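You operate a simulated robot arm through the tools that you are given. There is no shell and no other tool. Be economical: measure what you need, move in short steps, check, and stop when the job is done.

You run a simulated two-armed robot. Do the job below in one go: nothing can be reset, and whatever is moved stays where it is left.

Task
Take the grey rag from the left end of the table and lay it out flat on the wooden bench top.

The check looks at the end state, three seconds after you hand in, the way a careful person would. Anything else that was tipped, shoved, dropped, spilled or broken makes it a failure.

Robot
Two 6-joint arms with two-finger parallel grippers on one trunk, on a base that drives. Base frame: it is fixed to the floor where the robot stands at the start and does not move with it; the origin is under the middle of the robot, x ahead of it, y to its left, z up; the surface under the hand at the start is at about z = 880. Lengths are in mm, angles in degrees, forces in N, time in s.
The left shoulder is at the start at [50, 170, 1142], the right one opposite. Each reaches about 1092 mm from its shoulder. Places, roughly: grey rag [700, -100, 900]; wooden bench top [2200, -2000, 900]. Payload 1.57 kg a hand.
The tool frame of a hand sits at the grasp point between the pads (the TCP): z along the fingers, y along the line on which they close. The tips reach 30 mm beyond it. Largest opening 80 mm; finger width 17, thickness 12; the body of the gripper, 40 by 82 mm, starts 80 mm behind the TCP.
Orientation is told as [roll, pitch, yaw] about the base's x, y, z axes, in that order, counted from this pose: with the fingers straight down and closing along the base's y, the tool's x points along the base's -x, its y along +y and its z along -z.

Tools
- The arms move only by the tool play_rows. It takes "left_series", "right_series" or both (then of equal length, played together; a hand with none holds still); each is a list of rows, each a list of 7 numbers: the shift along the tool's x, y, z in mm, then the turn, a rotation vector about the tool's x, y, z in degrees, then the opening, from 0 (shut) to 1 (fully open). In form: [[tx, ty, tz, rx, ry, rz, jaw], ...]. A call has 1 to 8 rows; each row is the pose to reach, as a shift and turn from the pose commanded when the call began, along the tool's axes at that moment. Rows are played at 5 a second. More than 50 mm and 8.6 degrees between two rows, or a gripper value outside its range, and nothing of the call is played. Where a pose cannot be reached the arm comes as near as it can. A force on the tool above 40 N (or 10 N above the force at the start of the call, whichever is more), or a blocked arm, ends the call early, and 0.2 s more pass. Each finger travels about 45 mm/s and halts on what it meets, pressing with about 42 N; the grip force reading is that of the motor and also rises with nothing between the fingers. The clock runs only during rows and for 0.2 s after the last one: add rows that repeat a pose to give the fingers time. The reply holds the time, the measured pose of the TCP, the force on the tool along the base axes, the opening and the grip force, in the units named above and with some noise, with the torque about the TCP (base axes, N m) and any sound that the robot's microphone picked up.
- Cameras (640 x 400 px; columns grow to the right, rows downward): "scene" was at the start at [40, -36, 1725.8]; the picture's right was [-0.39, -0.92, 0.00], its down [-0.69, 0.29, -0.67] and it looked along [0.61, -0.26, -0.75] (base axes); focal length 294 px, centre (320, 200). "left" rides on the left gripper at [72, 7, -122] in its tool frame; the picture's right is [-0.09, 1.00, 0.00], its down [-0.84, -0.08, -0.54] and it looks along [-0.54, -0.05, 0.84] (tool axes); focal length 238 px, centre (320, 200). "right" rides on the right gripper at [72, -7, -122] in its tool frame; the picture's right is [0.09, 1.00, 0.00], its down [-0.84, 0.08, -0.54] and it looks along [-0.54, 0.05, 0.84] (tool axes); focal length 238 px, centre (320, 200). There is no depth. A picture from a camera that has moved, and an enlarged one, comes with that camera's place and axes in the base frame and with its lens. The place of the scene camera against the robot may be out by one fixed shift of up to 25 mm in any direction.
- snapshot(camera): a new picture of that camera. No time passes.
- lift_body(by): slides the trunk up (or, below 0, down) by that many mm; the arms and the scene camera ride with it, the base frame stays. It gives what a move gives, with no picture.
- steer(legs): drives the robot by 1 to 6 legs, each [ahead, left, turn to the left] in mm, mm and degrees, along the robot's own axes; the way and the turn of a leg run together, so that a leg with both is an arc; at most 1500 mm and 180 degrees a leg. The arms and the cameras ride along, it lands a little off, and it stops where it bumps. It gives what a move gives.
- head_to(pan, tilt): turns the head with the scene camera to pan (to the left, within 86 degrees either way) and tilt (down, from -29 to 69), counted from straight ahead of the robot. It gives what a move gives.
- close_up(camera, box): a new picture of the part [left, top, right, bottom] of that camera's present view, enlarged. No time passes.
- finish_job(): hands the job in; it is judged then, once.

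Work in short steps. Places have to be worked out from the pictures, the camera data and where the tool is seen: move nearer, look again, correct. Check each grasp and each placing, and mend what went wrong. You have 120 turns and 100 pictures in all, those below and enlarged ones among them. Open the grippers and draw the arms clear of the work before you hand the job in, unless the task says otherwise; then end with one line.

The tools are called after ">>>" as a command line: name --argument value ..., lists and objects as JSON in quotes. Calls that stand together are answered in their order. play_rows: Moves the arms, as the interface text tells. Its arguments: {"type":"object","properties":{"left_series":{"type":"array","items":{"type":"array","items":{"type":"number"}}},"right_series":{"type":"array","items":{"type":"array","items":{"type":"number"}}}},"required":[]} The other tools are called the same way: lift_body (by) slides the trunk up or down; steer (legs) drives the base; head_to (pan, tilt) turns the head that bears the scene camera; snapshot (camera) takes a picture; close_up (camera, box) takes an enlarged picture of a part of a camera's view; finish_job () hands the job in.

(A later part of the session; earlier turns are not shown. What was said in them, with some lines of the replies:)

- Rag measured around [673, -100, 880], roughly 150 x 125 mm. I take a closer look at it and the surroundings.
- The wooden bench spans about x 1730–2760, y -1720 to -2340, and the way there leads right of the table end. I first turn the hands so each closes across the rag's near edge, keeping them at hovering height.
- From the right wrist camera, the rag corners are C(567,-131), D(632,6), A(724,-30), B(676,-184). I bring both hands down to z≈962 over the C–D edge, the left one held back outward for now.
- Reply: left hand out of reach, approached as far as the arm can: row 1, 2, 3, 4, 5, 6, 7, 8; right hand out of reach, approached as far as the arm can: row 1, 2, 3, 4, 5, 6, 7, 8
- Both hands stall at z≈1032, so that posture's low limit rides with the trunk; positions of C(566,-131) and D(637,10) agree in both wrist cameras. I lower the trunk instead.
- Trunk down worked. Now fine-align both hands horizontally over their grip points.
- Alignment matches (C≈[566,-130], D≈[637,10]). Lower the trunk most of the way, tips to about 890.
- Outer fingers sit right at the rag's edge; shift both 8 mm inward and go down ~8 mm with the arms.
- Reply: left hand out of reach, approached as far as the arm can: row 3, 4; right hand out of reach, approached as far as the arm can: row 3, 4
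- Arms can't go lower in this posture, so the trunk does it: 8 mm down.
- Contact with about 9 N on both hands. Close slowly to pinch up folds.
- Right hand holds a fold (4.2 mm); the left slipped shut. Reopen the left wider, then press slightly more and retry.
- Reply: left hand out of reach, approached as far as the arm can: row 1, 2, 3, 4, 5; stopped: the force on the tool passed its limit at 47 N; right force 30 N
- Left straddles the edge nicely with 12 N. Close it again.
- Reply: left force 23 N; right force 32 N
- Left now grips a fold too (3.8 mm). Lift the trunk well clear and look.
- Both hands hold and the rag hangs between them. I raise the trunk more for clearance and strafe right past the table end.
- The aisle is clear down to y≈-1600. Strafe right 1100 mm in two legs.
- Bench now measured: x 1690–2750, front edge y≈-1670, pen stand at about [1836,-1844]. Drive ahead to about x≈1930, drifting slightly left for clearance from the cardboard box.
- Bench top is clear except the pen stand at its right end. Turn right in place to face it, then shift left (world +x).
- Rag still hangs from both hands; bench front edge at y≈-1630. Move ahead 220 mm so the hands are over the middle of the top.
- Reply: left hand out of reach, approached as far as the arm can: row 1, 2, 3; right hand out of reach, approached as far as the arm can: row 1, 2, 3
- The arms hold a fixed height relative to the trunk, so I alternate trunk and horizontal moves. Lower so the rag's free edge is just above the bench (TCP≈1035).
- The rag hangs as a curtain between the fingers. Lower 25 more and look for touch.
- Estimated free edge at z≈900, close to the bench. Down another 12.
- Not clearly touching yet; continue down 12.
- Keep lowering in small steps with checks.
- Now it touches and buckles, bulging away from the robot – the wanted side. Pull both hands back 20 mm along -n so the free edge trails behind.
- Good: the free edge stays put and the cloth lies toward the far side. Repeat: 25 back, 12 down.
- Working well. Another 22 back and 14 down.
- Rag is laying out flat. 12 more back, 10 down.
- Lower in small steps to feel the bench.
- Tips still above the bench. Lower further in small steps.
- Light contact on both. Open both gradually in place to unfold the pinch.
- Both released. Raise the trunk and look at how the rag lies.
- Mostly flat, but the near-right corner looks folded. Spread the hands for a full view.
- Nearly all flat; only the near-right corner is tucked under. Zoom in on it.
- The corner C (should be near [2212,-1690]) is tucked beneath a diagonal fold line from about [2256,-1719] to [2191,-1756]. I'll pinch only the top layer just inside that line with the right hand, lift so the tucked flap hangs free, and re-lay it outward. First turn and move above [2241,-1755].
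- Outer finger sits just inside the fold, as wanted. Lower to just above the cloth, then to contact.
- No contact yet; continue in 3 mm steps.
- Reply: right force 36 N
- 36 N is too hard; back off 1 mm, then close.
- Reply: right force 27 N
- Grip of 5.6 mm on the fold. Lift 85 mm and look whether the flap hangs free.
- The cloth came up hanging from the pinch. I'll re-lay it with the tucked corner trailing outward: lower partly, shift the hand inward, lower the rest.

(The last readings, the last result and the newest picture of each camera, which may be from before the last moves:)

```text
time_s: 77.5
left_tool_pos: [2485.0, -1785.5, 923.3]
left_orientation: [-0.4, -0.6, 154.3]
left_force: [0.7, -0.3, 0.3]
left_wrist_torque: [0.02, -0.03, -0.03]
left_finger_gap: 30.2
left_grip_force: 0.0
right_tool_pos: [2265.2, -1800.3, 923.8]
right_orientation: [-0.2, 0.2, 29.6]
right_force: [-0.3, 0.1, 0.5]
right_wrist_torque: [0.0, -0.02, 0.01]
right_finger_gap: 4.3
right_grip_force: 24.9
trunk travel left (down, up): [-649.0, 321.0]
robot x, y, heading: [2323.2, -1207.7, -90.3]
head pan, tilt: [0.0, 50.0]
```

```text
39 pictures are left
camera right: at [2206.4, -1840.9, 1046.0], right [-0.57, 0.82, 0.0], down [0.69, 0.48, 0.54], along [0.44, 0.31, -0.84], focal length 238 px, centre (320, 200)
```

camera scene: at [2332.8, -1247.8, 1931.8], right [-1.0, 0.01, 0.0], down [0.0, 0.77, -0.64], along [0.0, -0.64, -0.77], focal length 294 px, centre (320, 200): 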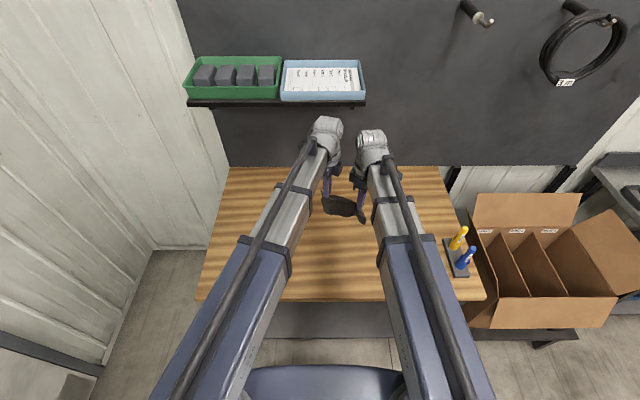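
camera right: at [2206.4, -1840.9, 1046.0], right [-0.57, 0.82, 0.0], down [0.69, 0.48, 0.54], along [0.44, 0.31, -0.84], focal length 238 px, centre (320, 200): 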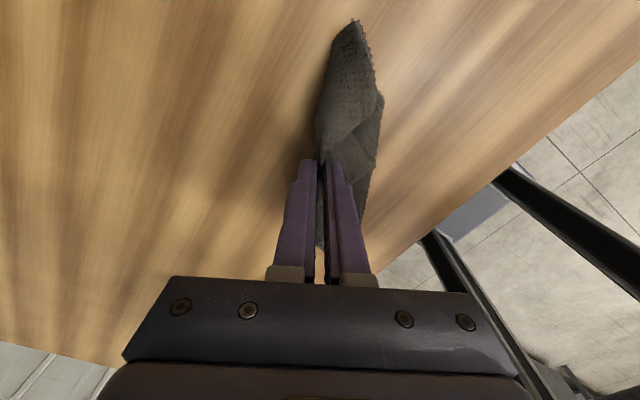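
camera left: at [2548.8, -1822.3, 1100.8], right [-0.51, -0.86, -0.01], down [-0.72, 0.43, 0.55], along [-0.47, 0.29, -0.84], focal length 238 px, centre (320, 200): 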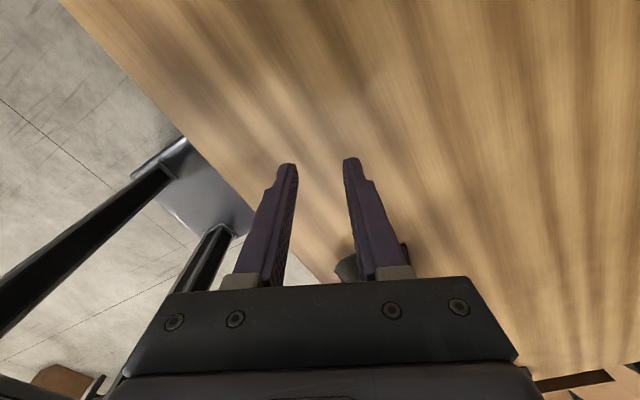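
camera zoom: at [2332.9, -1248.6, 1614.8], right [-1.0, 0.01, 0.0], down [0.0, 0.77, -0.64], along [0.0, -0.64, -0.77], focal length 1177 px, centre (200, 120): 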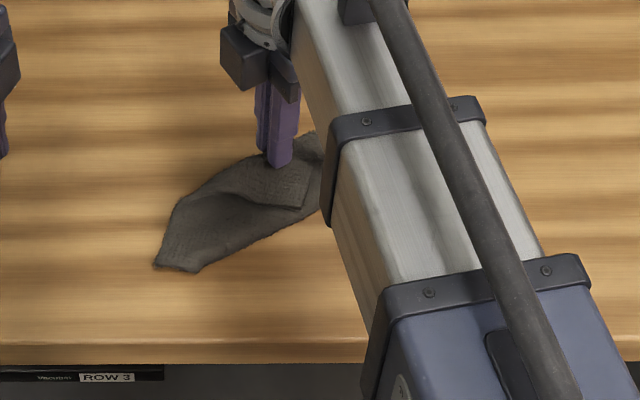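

The corner C flap is now exposed on top. Set it down, release, raise, and look to plan a clean two-corner regrasp.

>>> lift_body --by -18

>>> play_rows --right_series '[[0, 0, 0, 0, 0, 0, 0.1], [0, 0, 0, 0, 0, 0, 0.2], [0, 0, 0, 0, 0, 0, 0.3], [0, 0, 0, 0, 0, 0, 0.35], [0, 0, 0, 0, 0, 0, 0.35]]'

>>> lift_body --by 150

>>> play_rows --right_series '[[40, 0, 0, 0, 0, 0, 0.35], [80, 0, 0, 0, 0, 0, 0.35], [120, 0, 0, 0, 0, 0, 0.35], [160, 0, 0, 0, 0, 0, 0.35], [200, 0, 0, 0, 0, 0, 0.35]]'

>>> close_up --camera "scene" --box '[290, 180, 410, 255]'

```text
time_s: 78.1
left_tool_pos: [2486.2, -1784.3, 905.5]
left_orientation: [-0.4, -0.5, 154.3]
left_force: [0.2, -0.8, -0.2]
left_wrist_torque: [0.0, 0.0, 0.03]
left_finger_gap: 30.5
left_grip_force: 0.1
right_tool_pos: [2266.1, -1799.7, 906.6]
right_orientation: [-0.2, 0.1, 29.6]
right_force: [-0.8, 0.0, -0.1]
right_wrist_torque: [-0.01, 0.0, 0.01]
right_finger_gap: 4.2
right_grip_force: 25.2
trunk travel left (down, up): [-631.0, 339.0]
robot x, y, heading: [2324.4, -1206.5, -90.4]
head pan, tilt: [0.0, 50.0]
```

```text
time_s: 79.3
left_tool_pos: [2485.1, -1784.8, 905.7]
left_orientation: [-0.4, -0.5, 154.3]
left_force: [0.0, 0.0, -0.4]
left_wrist_torque: [0.01, 0.0, 0.01]
left_finger_gap: 30.8
left_grip_force: 0.0
right_tool_pos: [2266.6, -1799.9, 905.2]
right_orientation: [0.1, 0.2, 29.6]
right_force: [0.9, 0.8, 0.3]
right_wrist_torque: [-0.01, 0.01, 0.01]
right_finger_gap: 27.8
right_grip_force: 0.0
trunk travel left (down, up): [-631.0, 339.0]
robot x, y, heading: [2326.2, -1206.8, -90.2]
head pan, tilt: [0.0, 50.0]
```

```text
time_s: 81.1
left_tool_pos: [2485.5, -1785.0, 1055.8]
left_orientation: [-0.5, -0.5, 154.3]
left_force: [0.2, -0.1, 0.6]
left_wrist_torque: [-0.02, 0.0, 0.01]
left_finger_gap: 30.5
left_grip_force: 0.0
right_tool_pos: [2266.2, -1801.0, 1055.2]
right_orientation: [-0.1, 0.3, 29.5]
right_force: [0.7, 0.3, -0.8]
right_wrist_torque: [0.02, 0.01, 0.0]
right_finger_gap: 28.2
right_grip_force: 0.1
trunk travel left (down, up): [-781.0, 189.0]
robot x, y, heading: [2324.4, -1202.2, -90.1]
head pan, tilt: [0.0, 50.0]
```

```text
time_s: 82.3
left_tool_pos: [2486.2, -1784.1, 1055.6]
left_orientation: [-0.4, -0.5, 154.4]
left_force: [-0.4, -0.2, 0.1]
left_wrist_torque: [-0.01, -0.01, -0.02]
left_finger_gap: 30.2
left_grip_force: 0.0
right_tool_pos: [2088.3, -1899.3, 1054.8]
right_orientation: [-0.1, 0.0, 29.6]
right_force: [0.2, 0.3, -0.8]
right_wrist_torque: [-0.02, -0.04, -0.02]
right_finger_gap: 27.9
right_grip_force: 0.1
trunk travel left (down, up): [-781.0, 189.0]
robot x, y, heading: [2323.8, -1203.6, -90.2]
head pan, tilt: [0.0, 50.0]
```

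```text
5.33 times, centred on (350, 218) of scene
camera zoom: at [2332.1, -1248.9, 1746.8], right [-1.0, 0.01, 0.0], down [0.0, 0.77, -0.64], along [0.0, -0.64, -0.77], focal length 1569 px, centre (160, 107)
```

zoom: 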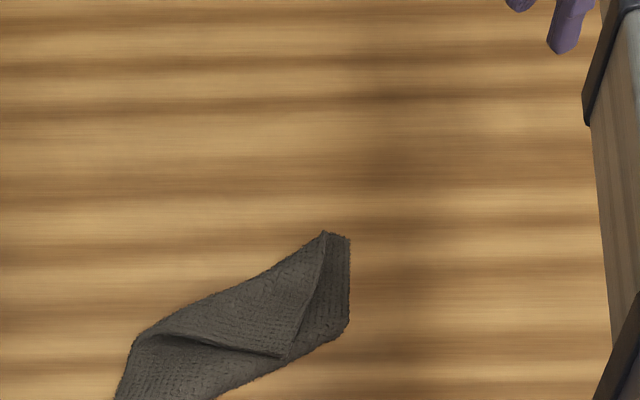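

>>> close_up --camera "scene" --box '[290, 210, 370, 260]'

```text
8.00 times, centred on (330, 235) of scene
camera zoom: at [2332.1, -1248.9, 1746.8], right [-1.0, 0.01, 0.0], down [0.0, 0.77, -0.64], along [0.0, -0.64, -0.77], focal length 2354 px, centre (240, -80)
```

zoom: 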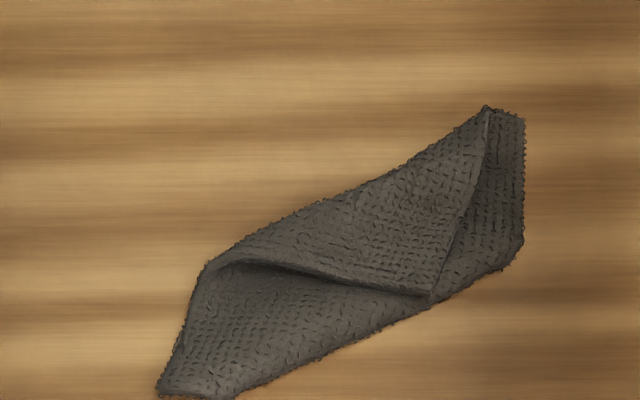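

It is now a simple Z-fold: the C triangle lies on top with its tip near [2240,-1763], ridge on the far side. I'll pinch that tip's top layer lightly and carry it over away from the robot. Move above [2252,-1781] and lower to check.

>>> play_rows --right_series '[[-34, 4, 0, 0, 0, 0, 0.33], [-67, 7, 0, 0, 0, 0, 0.32], [-101, 11, 0, 0, 0, 0, 0.31], [-134, 14, 0, 0, 0, 0, 0.3], [-168, 18, 0, 0, 0, 0, 0.3], [-201, 21.5, 0, 0, 0, 0, 0.3]]'

>>> lift_body --by -120

>>> snapshot --camera "right"

>>> close_up --camera "scene" --box '[270, 170, 430, 270]'

```text
time_s: 83.7
left_tool_pos: [2486.1, -1784.4, 1057.0]
left_orientation: [-0.4, -0.5, 154.3]
left_force: [-1.1, 0.6, 0.8]
left_wrist_torque: [0.0, 0.03, 0.04]
left_finger_gap: 30.6
left_grip_force: 0.0
right_tool_pos: [2257.0, -1779.8, 1056.0]
right_orientation: [-0.1, 0.2, 29.6]
right_force: [-0.5, 0.4, -0.4]
right_wrist_torque: [0.02, 0.02, 0.01]
right_finger_gap: 23.9
right_grip_force: 0.0
trunk travel left (down, up): [-781.0, 189.0]
robot x, y, heading: [2327.3, -1206.0, -90.0]
head pan, tilt: [0.0, 50.0]
```

```text
time_s: 85.2
left_tool_pos: [2486.0, -1784.3, 936.6]
left_orientation: [-0.3, -0.5, 154.3]
left_force: [-0.7, 0.0, 0.0]
left_wrist_torque: [0.0, -0.01, -0.02]
left_finger_gap: 30.0
left_grip_force: 0.0
right_tool_pos: [2256.0, -1780.0, 935.8]
right_orientation: [-0.1, 0.3, 29.6]
right_force: [-0.1, -0.2, -0.1]
right_wrist_torque: [-0.02, 0.0, -0.03]
right_finger_gap: 23.8
right_grip_force: 0.0
trunk travel left (down, up): [-661.0, 309.0]
robot x, y, heading: [2325.1, -1204.7, -90.4]
head pan, tilt: [0.0, 50.0]
```

```text
36 pictures are left
camera right: at [2196.5, -1820.4, 1058.1], right [-0.57, 0.82, 0.0], down [0.69, 0.48, 0.54], along [0.44, 0.31, -0.84], focal length 238 px, centre (320, 200)
```

right: 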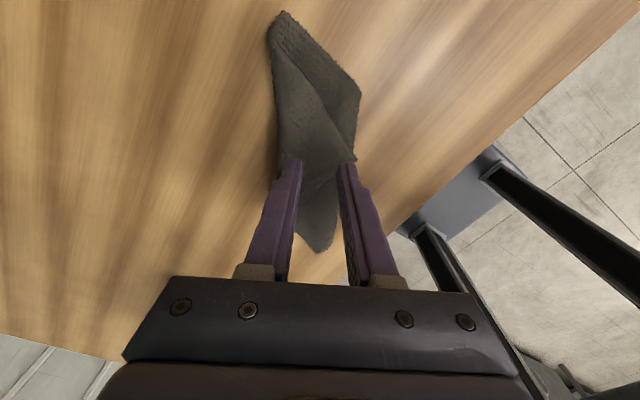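

```text
4.00 times, centred on (350, 220) of scene
camera zoom: at [2332.9, -1248.4, 1626.8], right [-1.0, 0.01, 0.0], down [0.0, 0.77, -0.64], along [0.0, -0.64, -0.77], focal length 1177 px, centre (200, 120)
```

zoom: 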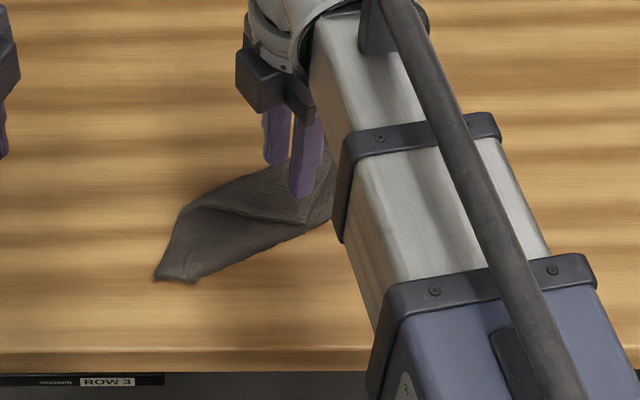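

C tip at about [2246,-1753]; small alignment correction, then lower.

>>> play_rows --right_series '[[-4, 4, 0, 0, 0, 0, 0.3], [-4, 4, 0, 0, 0, 0, 0.3]]'

>>> lift_body --by -34

>>> lift_body --by -3

```text
time_s: 85.8
left_tool_pos: [2485.3, -1783.8, 936.1]
left_orientation: [-0.4, -0.5, 154.2]
left_force: [0.2, 0.5, 0.0]
left_wrist_torque: [-0.02, 0.01, 0.04]
left_finger_gap: 30.3
left_grip_force: 0.1
right_tool_pos: [2257.2, -1775.6, 935.9]
right_orientation: [-0.1, 0.2, 29.6]
right_force: [-0.2, 0.5, -0.3]
right_wrist_torque: [0.01, 0.01, -0.02]
right_finger_gap: 24.0
right_grip_force: 0.0
trunk travel left (down, up): [-661.0, 309.0]
robot x, y, heading: [2323.5, -1206.4, -90.3]
head pan, tilt: [0.0, 50.0]
```

```text
time_s: 86.6
left_tool_pos: [2485.5, -1784.9, 902.6]
left_orientation: [-0.5, -0.6, 154.3]
left_force: [1.0, -0.4, -0.2]
left_wrist_torque: [0.01, -0.01, 0.0]
left_finger_gap: 30.5
left_grip_force: 0.1
right_tool_pos: [2256.4, -1775.1, 901.2]
right_orientation: [-0.1, 0.2, 29.6]
right_force: [-0.2, 0.7, 0.8]
right_wrist_torque: [-0.06, -0.01, 0.02]
right_finger_gap: 24.0
right_grip_force: 0.0
trunk travel left (down, up): [-627.0, 343.0]
robot x, y, heading: [2330.9, -1208.1, -90.3]
head pan, tilt: [0.0, 50.0]
```

```text
time_s: 87.1
left_tool_pos: [2486.4, -1784.7, 898.2]
left_orientation: [-0.4, -0.5, 154.3]
left_force: [0.8, 0.3, -0.3]
left_wrist_torque: [-0.03, 0.0, -0.02]
left_finger_gap: 30.3
left_grip_force: 0.0
right_tool_pos: [2256.4, -1774.6, 899.0]
right_orientation: [-0.1, 0.2, 29.5]
right_force: [0.5, -0.4, 7.3]
right_wrist_torque: [-0.05, -0.01, 0.0]
right_finger_gap: 23.8
right_grip_force: 0.0
trunk travel left (down, up): [-624.0, 346.0]
robot x, y, heading: [2329.6, -1205.8, -90.2]
head pan, tilt: [0.0, 50.0]
```

7 N contact. Close and raise slightly to check it holds only the flap.

>>> play_rows --right_series '[[0, 0, 0, 0, 0, 0, 0.22], [0, 0, 0, 0, 0, 0, 0.14], [0, 0, 0, 0, 0, 0, 0.06], [0, 0, 0, 0, 0, 0, 0], [0, 0, 0, 0, 0, 0, 0], [0, 0, 0, 0, 0, 0, 0]]'

>>> lift_body --by 40

>>> close_up --camera "scene" --box '[270, 170, 430, 270]'

>>> snapshot --camera "right"

```text
time_s: 88.5
left_tool_pos: [2486.0, -1783.2, 899.5]
left_orientation: [-0.4, -0.6, 154.3]
left_force: [0.3, 0.2, -0.5]
left_wrist_torque: [0.02, -0.01, 0.03]
left_finger_gap: 30.7
left_grip_force: 0.1
right_tool_pos: [2257.0, -1774.5, 897.9]
right_orientation: [-0.1, 0.1, 29.6]
right_force: [-0.9, -0.6, 7.8]
right_wrist_torque: [-0.06, -0.03, -0.03]
right_finger_gap: 2.8
right_grip_force: 24.3
trunk travel left (down, up): [-624.0, 346.0]
robot x, y, heading: [2324.6, -1204.2, -90.4]
head pan, tilt: [0.0, 50.0]
```

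```text
time_s: 89.3
left_tool_pos: [2487.7, -1783.9, 939.0]
left_orientation: [-0.4, -0.5, 154.3]
left_force: [-0.2, -0.2, -0.1]
left_wrist_torque: [-0.02, 0.0, 0.03]
left_finger_gap: 30.3
left_grip_force: 0.1
right_tool_pos: [2257.6, -1773.7, 939.8]
right_orientation: [-0.1, 0.2, 29.7]
right_force: [-1.0, -0.1, -0.8]
right_wrist_torque: [0.01, 0.0, -0.02]
right_finger_gap: 2.9
right_grip_force: 23.8
trunk travel left (down, up): [-664.0, 306.0]
robot x, y, heading: [2325.0, -1206.9, -90.1]
head pan, tilt: [0.0, 50.0]
```

```text
4.00 times, centred on (350, 220) of scene
camera zoom: at [2332.9, -1248.6, 1629.7], right [-1.0, 0.01, 0.0], down [0.0, 0.77, -0.64], along [0.0, -0.64, -0.77], focal length 1177 px, centre (200, 120)
```

zoom: 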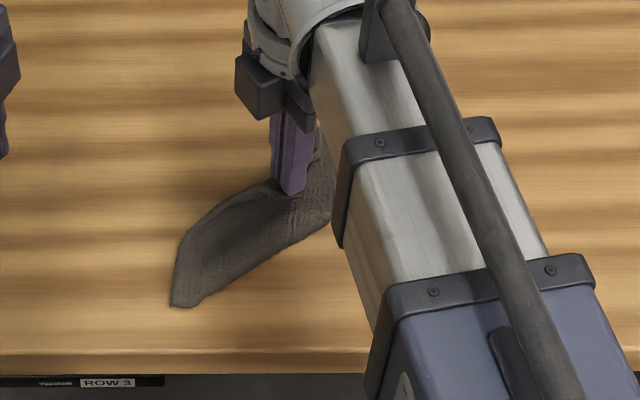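

```text
33 pictures are left
camera right: at [2197.1, -1814.9, 1061.0], right [-0.57, 0.82, 0.0], down [0.69, 0.48, 0.54], along [0.44, 0.31, -0.84], focal length 238 px, centre (320, 200)
```

right: 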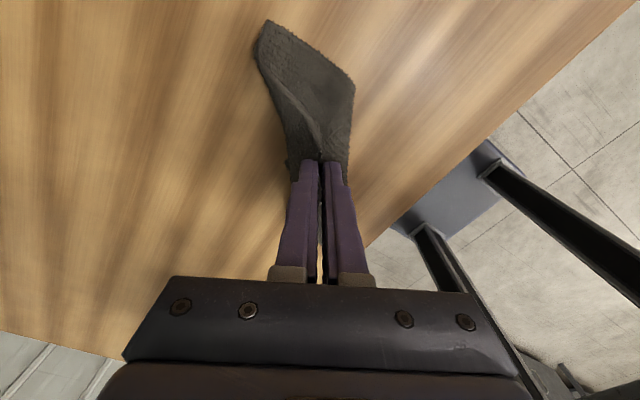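

Flap held. Carry it over the ridge, away from the robot by 80 mm.

>>> play_rows --right_series '[[0, -10, 0, 0, 0, 0, 0], [0, -20, 0, 0, 0, 0, 0], [0, -30, 0, 0, 0, 0, 0], [0, -40, 0, 0, 0, 0, 0], [0, -50, 0, 0, 0, 0, 0], [0, -60, 0, 0, 0, 0, 0], [0, -70, 0, 0, 0, 0, 0], [0, -80, 0, 0, 0, 0, 0]]'

>>> close_up --camera "scene" --box '[270, 170, 430, 270]'

>>> snapshot --camera "right"

```text
time_s: 91.1
left_tool_pos: [2486.4, -1784.8, 938.7]
left_orientation: [-0.4, -0.5, 154.3]
left_force: [-0.5, -0.5, -0.4]
left_wrist_torque: [0.03, 0.0, 0.0]
left_finger_gap: 30.5
left_grip_force: 0.2
right_tool_pos: [2297.6, -1842.9, 937.5]
right_orientation: [-0.1, 0.2, 29.7]
right_force: [-0.6, -0.1, 0.1]
right_wrist_torque: [0.02, 0.04, -0.01]
right_finger_gap: 2.7
right_grip_force: 23.7
trunk travel left (down, up): [-664.0, 306.0]
robot x, y, heading: [2324.2, -1204.4, -90.4]
head pan, tilt: [0.0, 50.0]
```

```text
4.00 times, centred on (350, 220) of scene
camera zoom: at [2332.9, -1248.6, 1629.8], right [-1.0, 0.01, 0.0], down [0.0, 0.77, -0.64], along [0.0, -0.64, -0.77], focal length 1177 px, centre (200, 120)
```

zoom: 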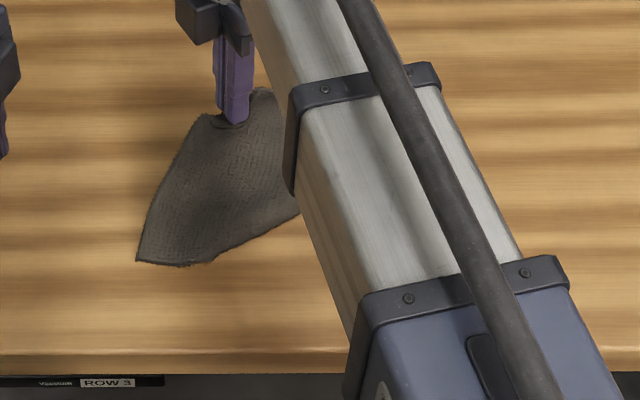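

```text
31 pictures are left
camera right: at [2237.3, -1883.7, 1061.0], right [-0.57, 0.82, 0.0], down [0.69, 0.48, 0.54], along [0.44, 0.31, -0.84], focal length 238 px, centre (320, 200)
```

right: 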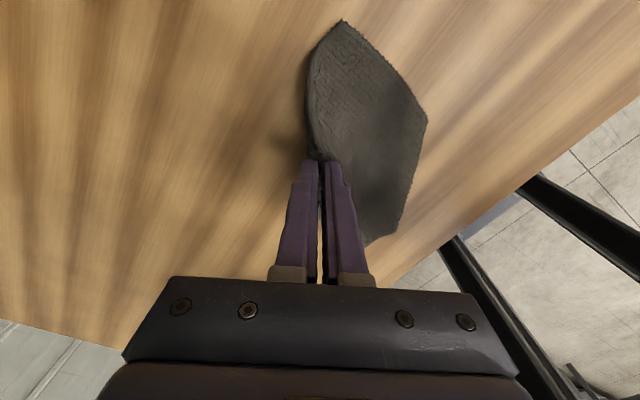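

The flap is unfolded and the rag spreads well; the opposite corner A is still tucked on the near side. Keep pulling away 80 mm to drag that fold open.

>>> play_rows --right_series '[[0, -10, 0, 0, 0, 0, 0], [0, -20, 0, 0, 0, 0, 0], [0, -30, 0, 0, 0, 0, 0], [0, -40, 0, 0, 0, 0, 0], [0, -50, 0, 0, 0, 0, 0], [0, -60, 0, 0, 0, 0, 0], [0, -70, 0, 0, 0, 0, 0], [0, -80, 0, 0, 0, 0, 0]]'

>>> close_up --camera "scene" --box '[270, 150, 430, 250]'

>>> snapshot --camera "right"

```text
time_s: 92.9
left_tool_pos: [2485.9, -1784.7, 940.3]
left_orientation: [-0.4, -0.5, 154.3]
left_force: [-0.3, 0.9, 0.4]
left_wrist_torque: [-0.02, -0.02, 0.01]
left_finger_gap: 30.6
left_grip_force: 0.1
right_tool_pos: [2336.3, -1912.9, 938.8]
right_orientation: [-0.1, 0.2, 29.6]
right_force: [0.6, 0.2, -0.8]
right_wrist_torque: [0.03, -0.03, -0.03]
right_finger_gap: 2.6
right_grip_force: 24.0
trunk travel left (down, up): [-664.0, 306.0]
robot x, y, heading: [2323.7, -1206.8, -90.4]
head pan, tilt: [0.0, 50.0]
```

```text
4.00 times, centred on (350, 200) of scene
camera zoom: at [2332.9, -1248.7, 1629.8], right [-1.0, 0.01, 0.0], down [0.0, 0.77, -0.64], along [0.0, -0.64, -0.77], focal length 1177 px, centre (200, 200)
```

zoom: 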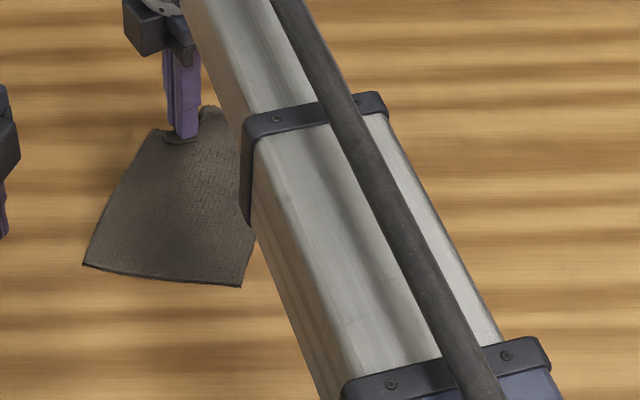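

```text
29 pictures are left
camera right: at [2276.2, -1953.2, 1060.9], right [-0.57, 0.82, 0.0], down [0.69, 0.48, 0.54], along [0.44, 0.31, -0.84], focal length 238 px, centre (320, 200)
```

right: 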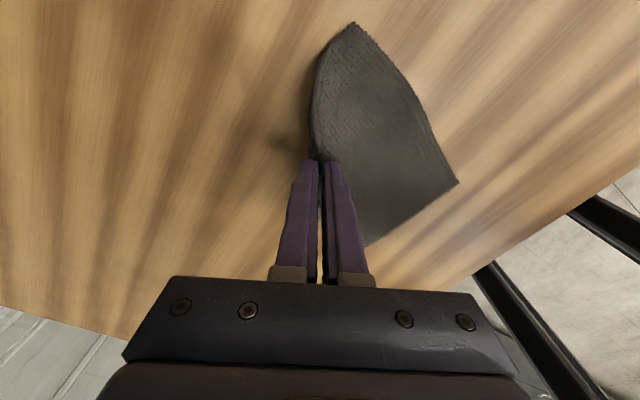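

The rag unfolded fully: corners A, B, D are all out. Lower the C tip to ~12 mm above the bench and release so it springs flat.

>>> lift_body --by -24

>>> play_rows --right_series '[[0, -4, 0, 0, 0, 0, 0], [0, -4, 0, 0, 0, 0, 0.3], [0, -4, 0, 0, 0, 0, 0.6], [0, -4, 0, 0, 0, 0, 0.6], [0, -4, 0, 0, 0, 0, 0.6]]'

>>> lift_body --by 120

>>> play_rows --right_series '[[40, 0, 0, 0, 0, 0, 0.5], [80, 0, 0, 0, 0, 0, 0.5], [120, 0, 0, 0, 0, 0, 0.4], [160, 0, 0, 0, 0, 0, 0.4], [200, 0, 0, 0, 0, 0, 0.4], [240, 0, 0, 0, 0, 0, 0.4]]'

>>> close_up --camera "scene" --box '[270, 180, 390, 255]'

```text
time_s: 93.6
left_tool_pos: [2486.9, -1784.8, 914.9]
left_orientation: [-0.4, -0.6, 154.3]
left_force: [0.4, 1.1, 0.7]
left_wrist_torque: [-0.03, 0.03, -0.01]
left_finger_gap: 30.4
left_grip_force: 0.1
right_tool_pos: [2336.4, -1911.9, 915.1]
right_orientation: [-0.1, 0.2, 29.6]
right_force: [-1.0, -0.3, -0.1]
right_wrist_torque: [-0.02, 0.05, 0.0]
right_finger_gap: 2.5
right_grip_force: 23.8
trunk travel left (down, up): [-640.0, 330.0]
robot x, y, heading: [2324.7, -1207.7, -90.3]
head pan, tilt: [0.0, 50.0]
```

```text
time_s: 94.8
left_tool_pos: [2485.8, -1783.5, 915.3]
left_orientation: [-0.4, -0.6, 154.3]
left_force: [1.0, 0.3, -1.0]
left_wrist_torque: [0.01, 0.0, -0.01]
left_finger_gap: 30.3
left_grip_force: 0.1
right_tool_pos: [2337.3, -1916.3, 914.4]
right_orientation: [-0.1, 0.1, 29.6]
right_force: [-0.9, -0.8, -0.4]
right_wrist_torque: [0.01, 0.0, 0.01]
right_finger_gap: 48.0
right_grip_force: 0.0
trunk travel left (down, up): [-640.0, 330.0]
robot x, y, heading: [2325.2, -1204.4, -90.3]
head pan, tilt: [0.0, 50.0]
```

```text
time_s: 96.3
left_tool_pos: [2486.3, -1785.0, 1034.9]
left_orientation: [-0.4, -0.5, 154.3]
left_force: [-0.2, 0.3, -1.0]
left_wrist_torque: [-0.02, 0.03, 0.01]
left_finger_gap: 30.5
left_grip_force: 0.0
right_tool_pos: [2337.0, -1916.1, 1034.2]
right_orientation: [0.0, 0.2, 29.6]
right_force: [0.5, -0.6, 0.2]
right_wrist_torque: [0.0, 0.0, 0.01]
right_finger_gap: 48.0
right_grip_force: 0.2
trunk travel left (down, up): [-760.0, 210.0]
robot x, y, heading: [2325.1, -1204.3, -90.3]
head pan, tilt: [0.0, 50.0]
```

```text
time_s: 97.7
left_tool_pos: [2486.2, -1783.2, 1034.4]
left_orientation: [-0.5, -0.5, 154.3]
left_force: [0.9, -0.2, 0.4]
left_wrist_torque: [0.01, 0.01, 0.03]
left_finger_gap: 30.6
left_grip_force: 0.0
right_tool_pos: [2127.6, -2037.3, 1033.2]
right_orientation: [-0.1, 0.1, 29.6]
right_force: [-0.4, 0.6, 1.0]
right_wrist_torque: [-0.01, 0.03, 0.01]
right_finger_gap: 32.1
right_grip_force: 0.0
right hand out of reach, approached as far as the arm can: row 4, 5
trunk travel left (down, up): [-760.0, 210.0]
robot x, y, heading: [2326.6, -1206.5, -90.4]
head pan, tilt: [0.0, 50.0]
```

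```text
5.33 times, centred on (330, 218) of scene
camera zoom: at [2332.3, -1248.9, 1725.8], right [-1.0, 0.01, 0.0], down [0.0, 0.77, -0.64], along [0.0, -0.64, -0.77], focal length 1569 px, centre (267, 107)
```

zoom: 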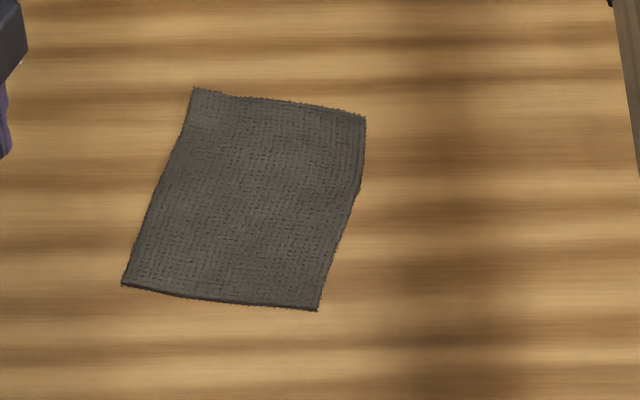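

The rag now lies fully flat. Raise the trunk and back the robot away, then take a final look.

>>> lift_body --by 150

>>> steer --legs '[[-350, 0, 0]]'

>>> snapshot --camera "scene"

>>> close_up --camera "scene" --box '[240, 110, 400, 210]'

```text
time_s: 99.5
left_tool_pos: [2485.4, -1784.1, 1185.2]
left_orientation: [-0.4, -0.5, 154.3]
left_force: [0.4, -0.1, -0.1]
left_wrist_torque: [0.0, -0.03, -0.01]
left_finger_gap: 30.4
left_grip_force: 0.1
right_tool_pos: [2128.2, -2036.7, 1185.1]
right_orientation: [-0.1, 0.2, 29.6]
right_force: [-0.2, -0.1, 0.1]
right_wrist_torque: [-0.01, -0.02, 0.01]
right_finger_gap: 32.2
right_grip_force: 0.1
trunk travel left (down, up): [-910.0, 60.0]
robot x, y, heading: [2320.5, -1205.6, -90.4]
head pan, tilt: [0.0, 50.0]
```

```text
time_s: 101.8
left_tool_pos: [2491.5, -1430.7, 1184.9]
left_orientation: [-0.4, -0.6, 154.7]
left_force: [1.1, -0.1, 0.5]
left_wrist_torque: [-0.01, -0.03, -0.01]
left_finger_gap: 30.3
left_grip_force: 0.0
right_tool_pos: [2133.8, -1684.8, 1184.9]
right_orientation: [-0.1, 0.3, 29.9]
right_force: [-0.2, 0.1, 0.2]
right_wrist_torque: [-0.02, 0.03, 0.01]
right_finger_gap: 31.9
right_grip_force: 0.1
trunk travel left (down, up): [-910.0, 60.0]
robot x, y, heading: [2324.7, -854.0, -89.7]
head pan, tilt: [0.0, 50.0]
```

```text
27 pictures are left
camera scene: at [2333.9, -895.8, 1875.8], right [-1.0, 0.0, 0.0], down [0.0, 0.77, -0.64], along [0.0, -0.64, -0.77], focal length 294 px, centre (320, 200)
```

scene: 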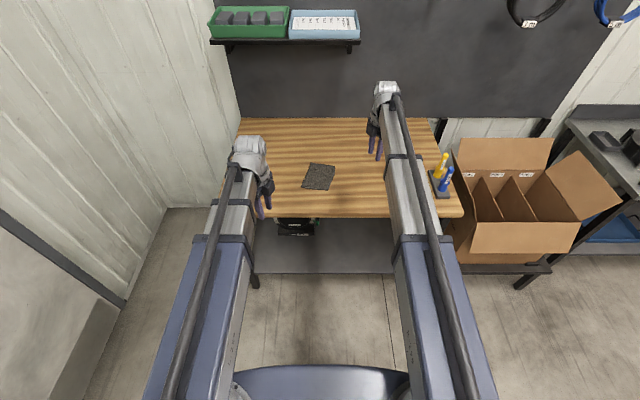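

```text
4.00 times, centred on (320, 160) of scene
camera zoom: at [2333.9, -895.8, 1875.8], right [-1.0, 0.0, 0.0], down [0.0, 0.77, -0.64], along [0.0, -0.64, -0.77], focal length 1177 px, centre (320, 360)
```

zoom: 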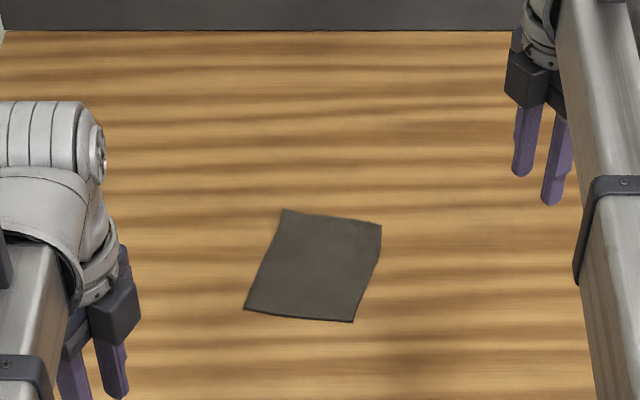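

Rag flat, pen stand and everything else undisturbed. Open the grippers fully and back off a little more.

>>> play_rows --right_series '[[0, 0, 0, 0, 0, 0, 1], [0, 0, 0, 0, 0, 0, 1], [0, 0, 0, 0, 0, 0, 1]]' --left_series '[[0, 0, 0, 0, 0, 0, 1], [0, 0, 0, 0, 0, 0, 1], [0, 0, 0, 0, 0, 0, 1]]'

>>> steer --legs '[[-150, 0, 0]]'

>>> finish_job

```text
time_s: 102.5
left_tool_pos: [2491.4, -1430.9, 1184.9]
left_orientation: [-0.4, -0.5, 154.6]
left_force: [0.1, 0.0, -0.4]
left_wrist_torque: [-0.03, 0.0, -0.01]
left_finger_gap: 80.0
left_grip_force: 0.2
right_tool_pos: [2135.3, -1685.9, 1185.3]
right_orientation: [-0.2, 0.2, 30.0]
right_force: [-0.2, 0.3, 0.4]
right_wrist_torque: [0.01, -0.01, 0.01]
right_finger_gap: 79.9
right_grip_force: 0.1
trunk travel left (down, up): [-910.0, 60.0]
robot x, y, heading: [2324.3, -854.2, -90.1]
head pan, tilt: [0.0, 50.0]
```

```text
time_s: 103.9
left_tool_pos: [2487.9, -1286.0, 1185.7]
left_orientation: [-0.3, -0.4, 154.4]
left_force: [0.4, -0.1, 0.4]
left_wrist_torque: [-0.07, -0.01, 0.03]
left_finger_gap: 79.9
left_grip_force: 0.0
right_tool_pos: [2131.3, -1538.5, 1186.8]
right_orientation: [-0.1, 0.2, 29.8]
right_force: [-0.3, 0.3, 0.8]
right_wrist_torque: [-0.03, 0.0, 0.01]
right_finger_gap: 79.9
right_grip_force: 0.2
trunk travel left (down, up): [-910.0, 60.0]
robot x, y, heading: [2323.8, -707.4, -90.1]
head pan, tilt: [0.0, 50.0]
```

```text
The job is handed in.
```

The grey rag lies flat and unfolded on the wooden bench top, nothing else in view was disturbed, and both grippers are open with the arms drawn clear of the bench.
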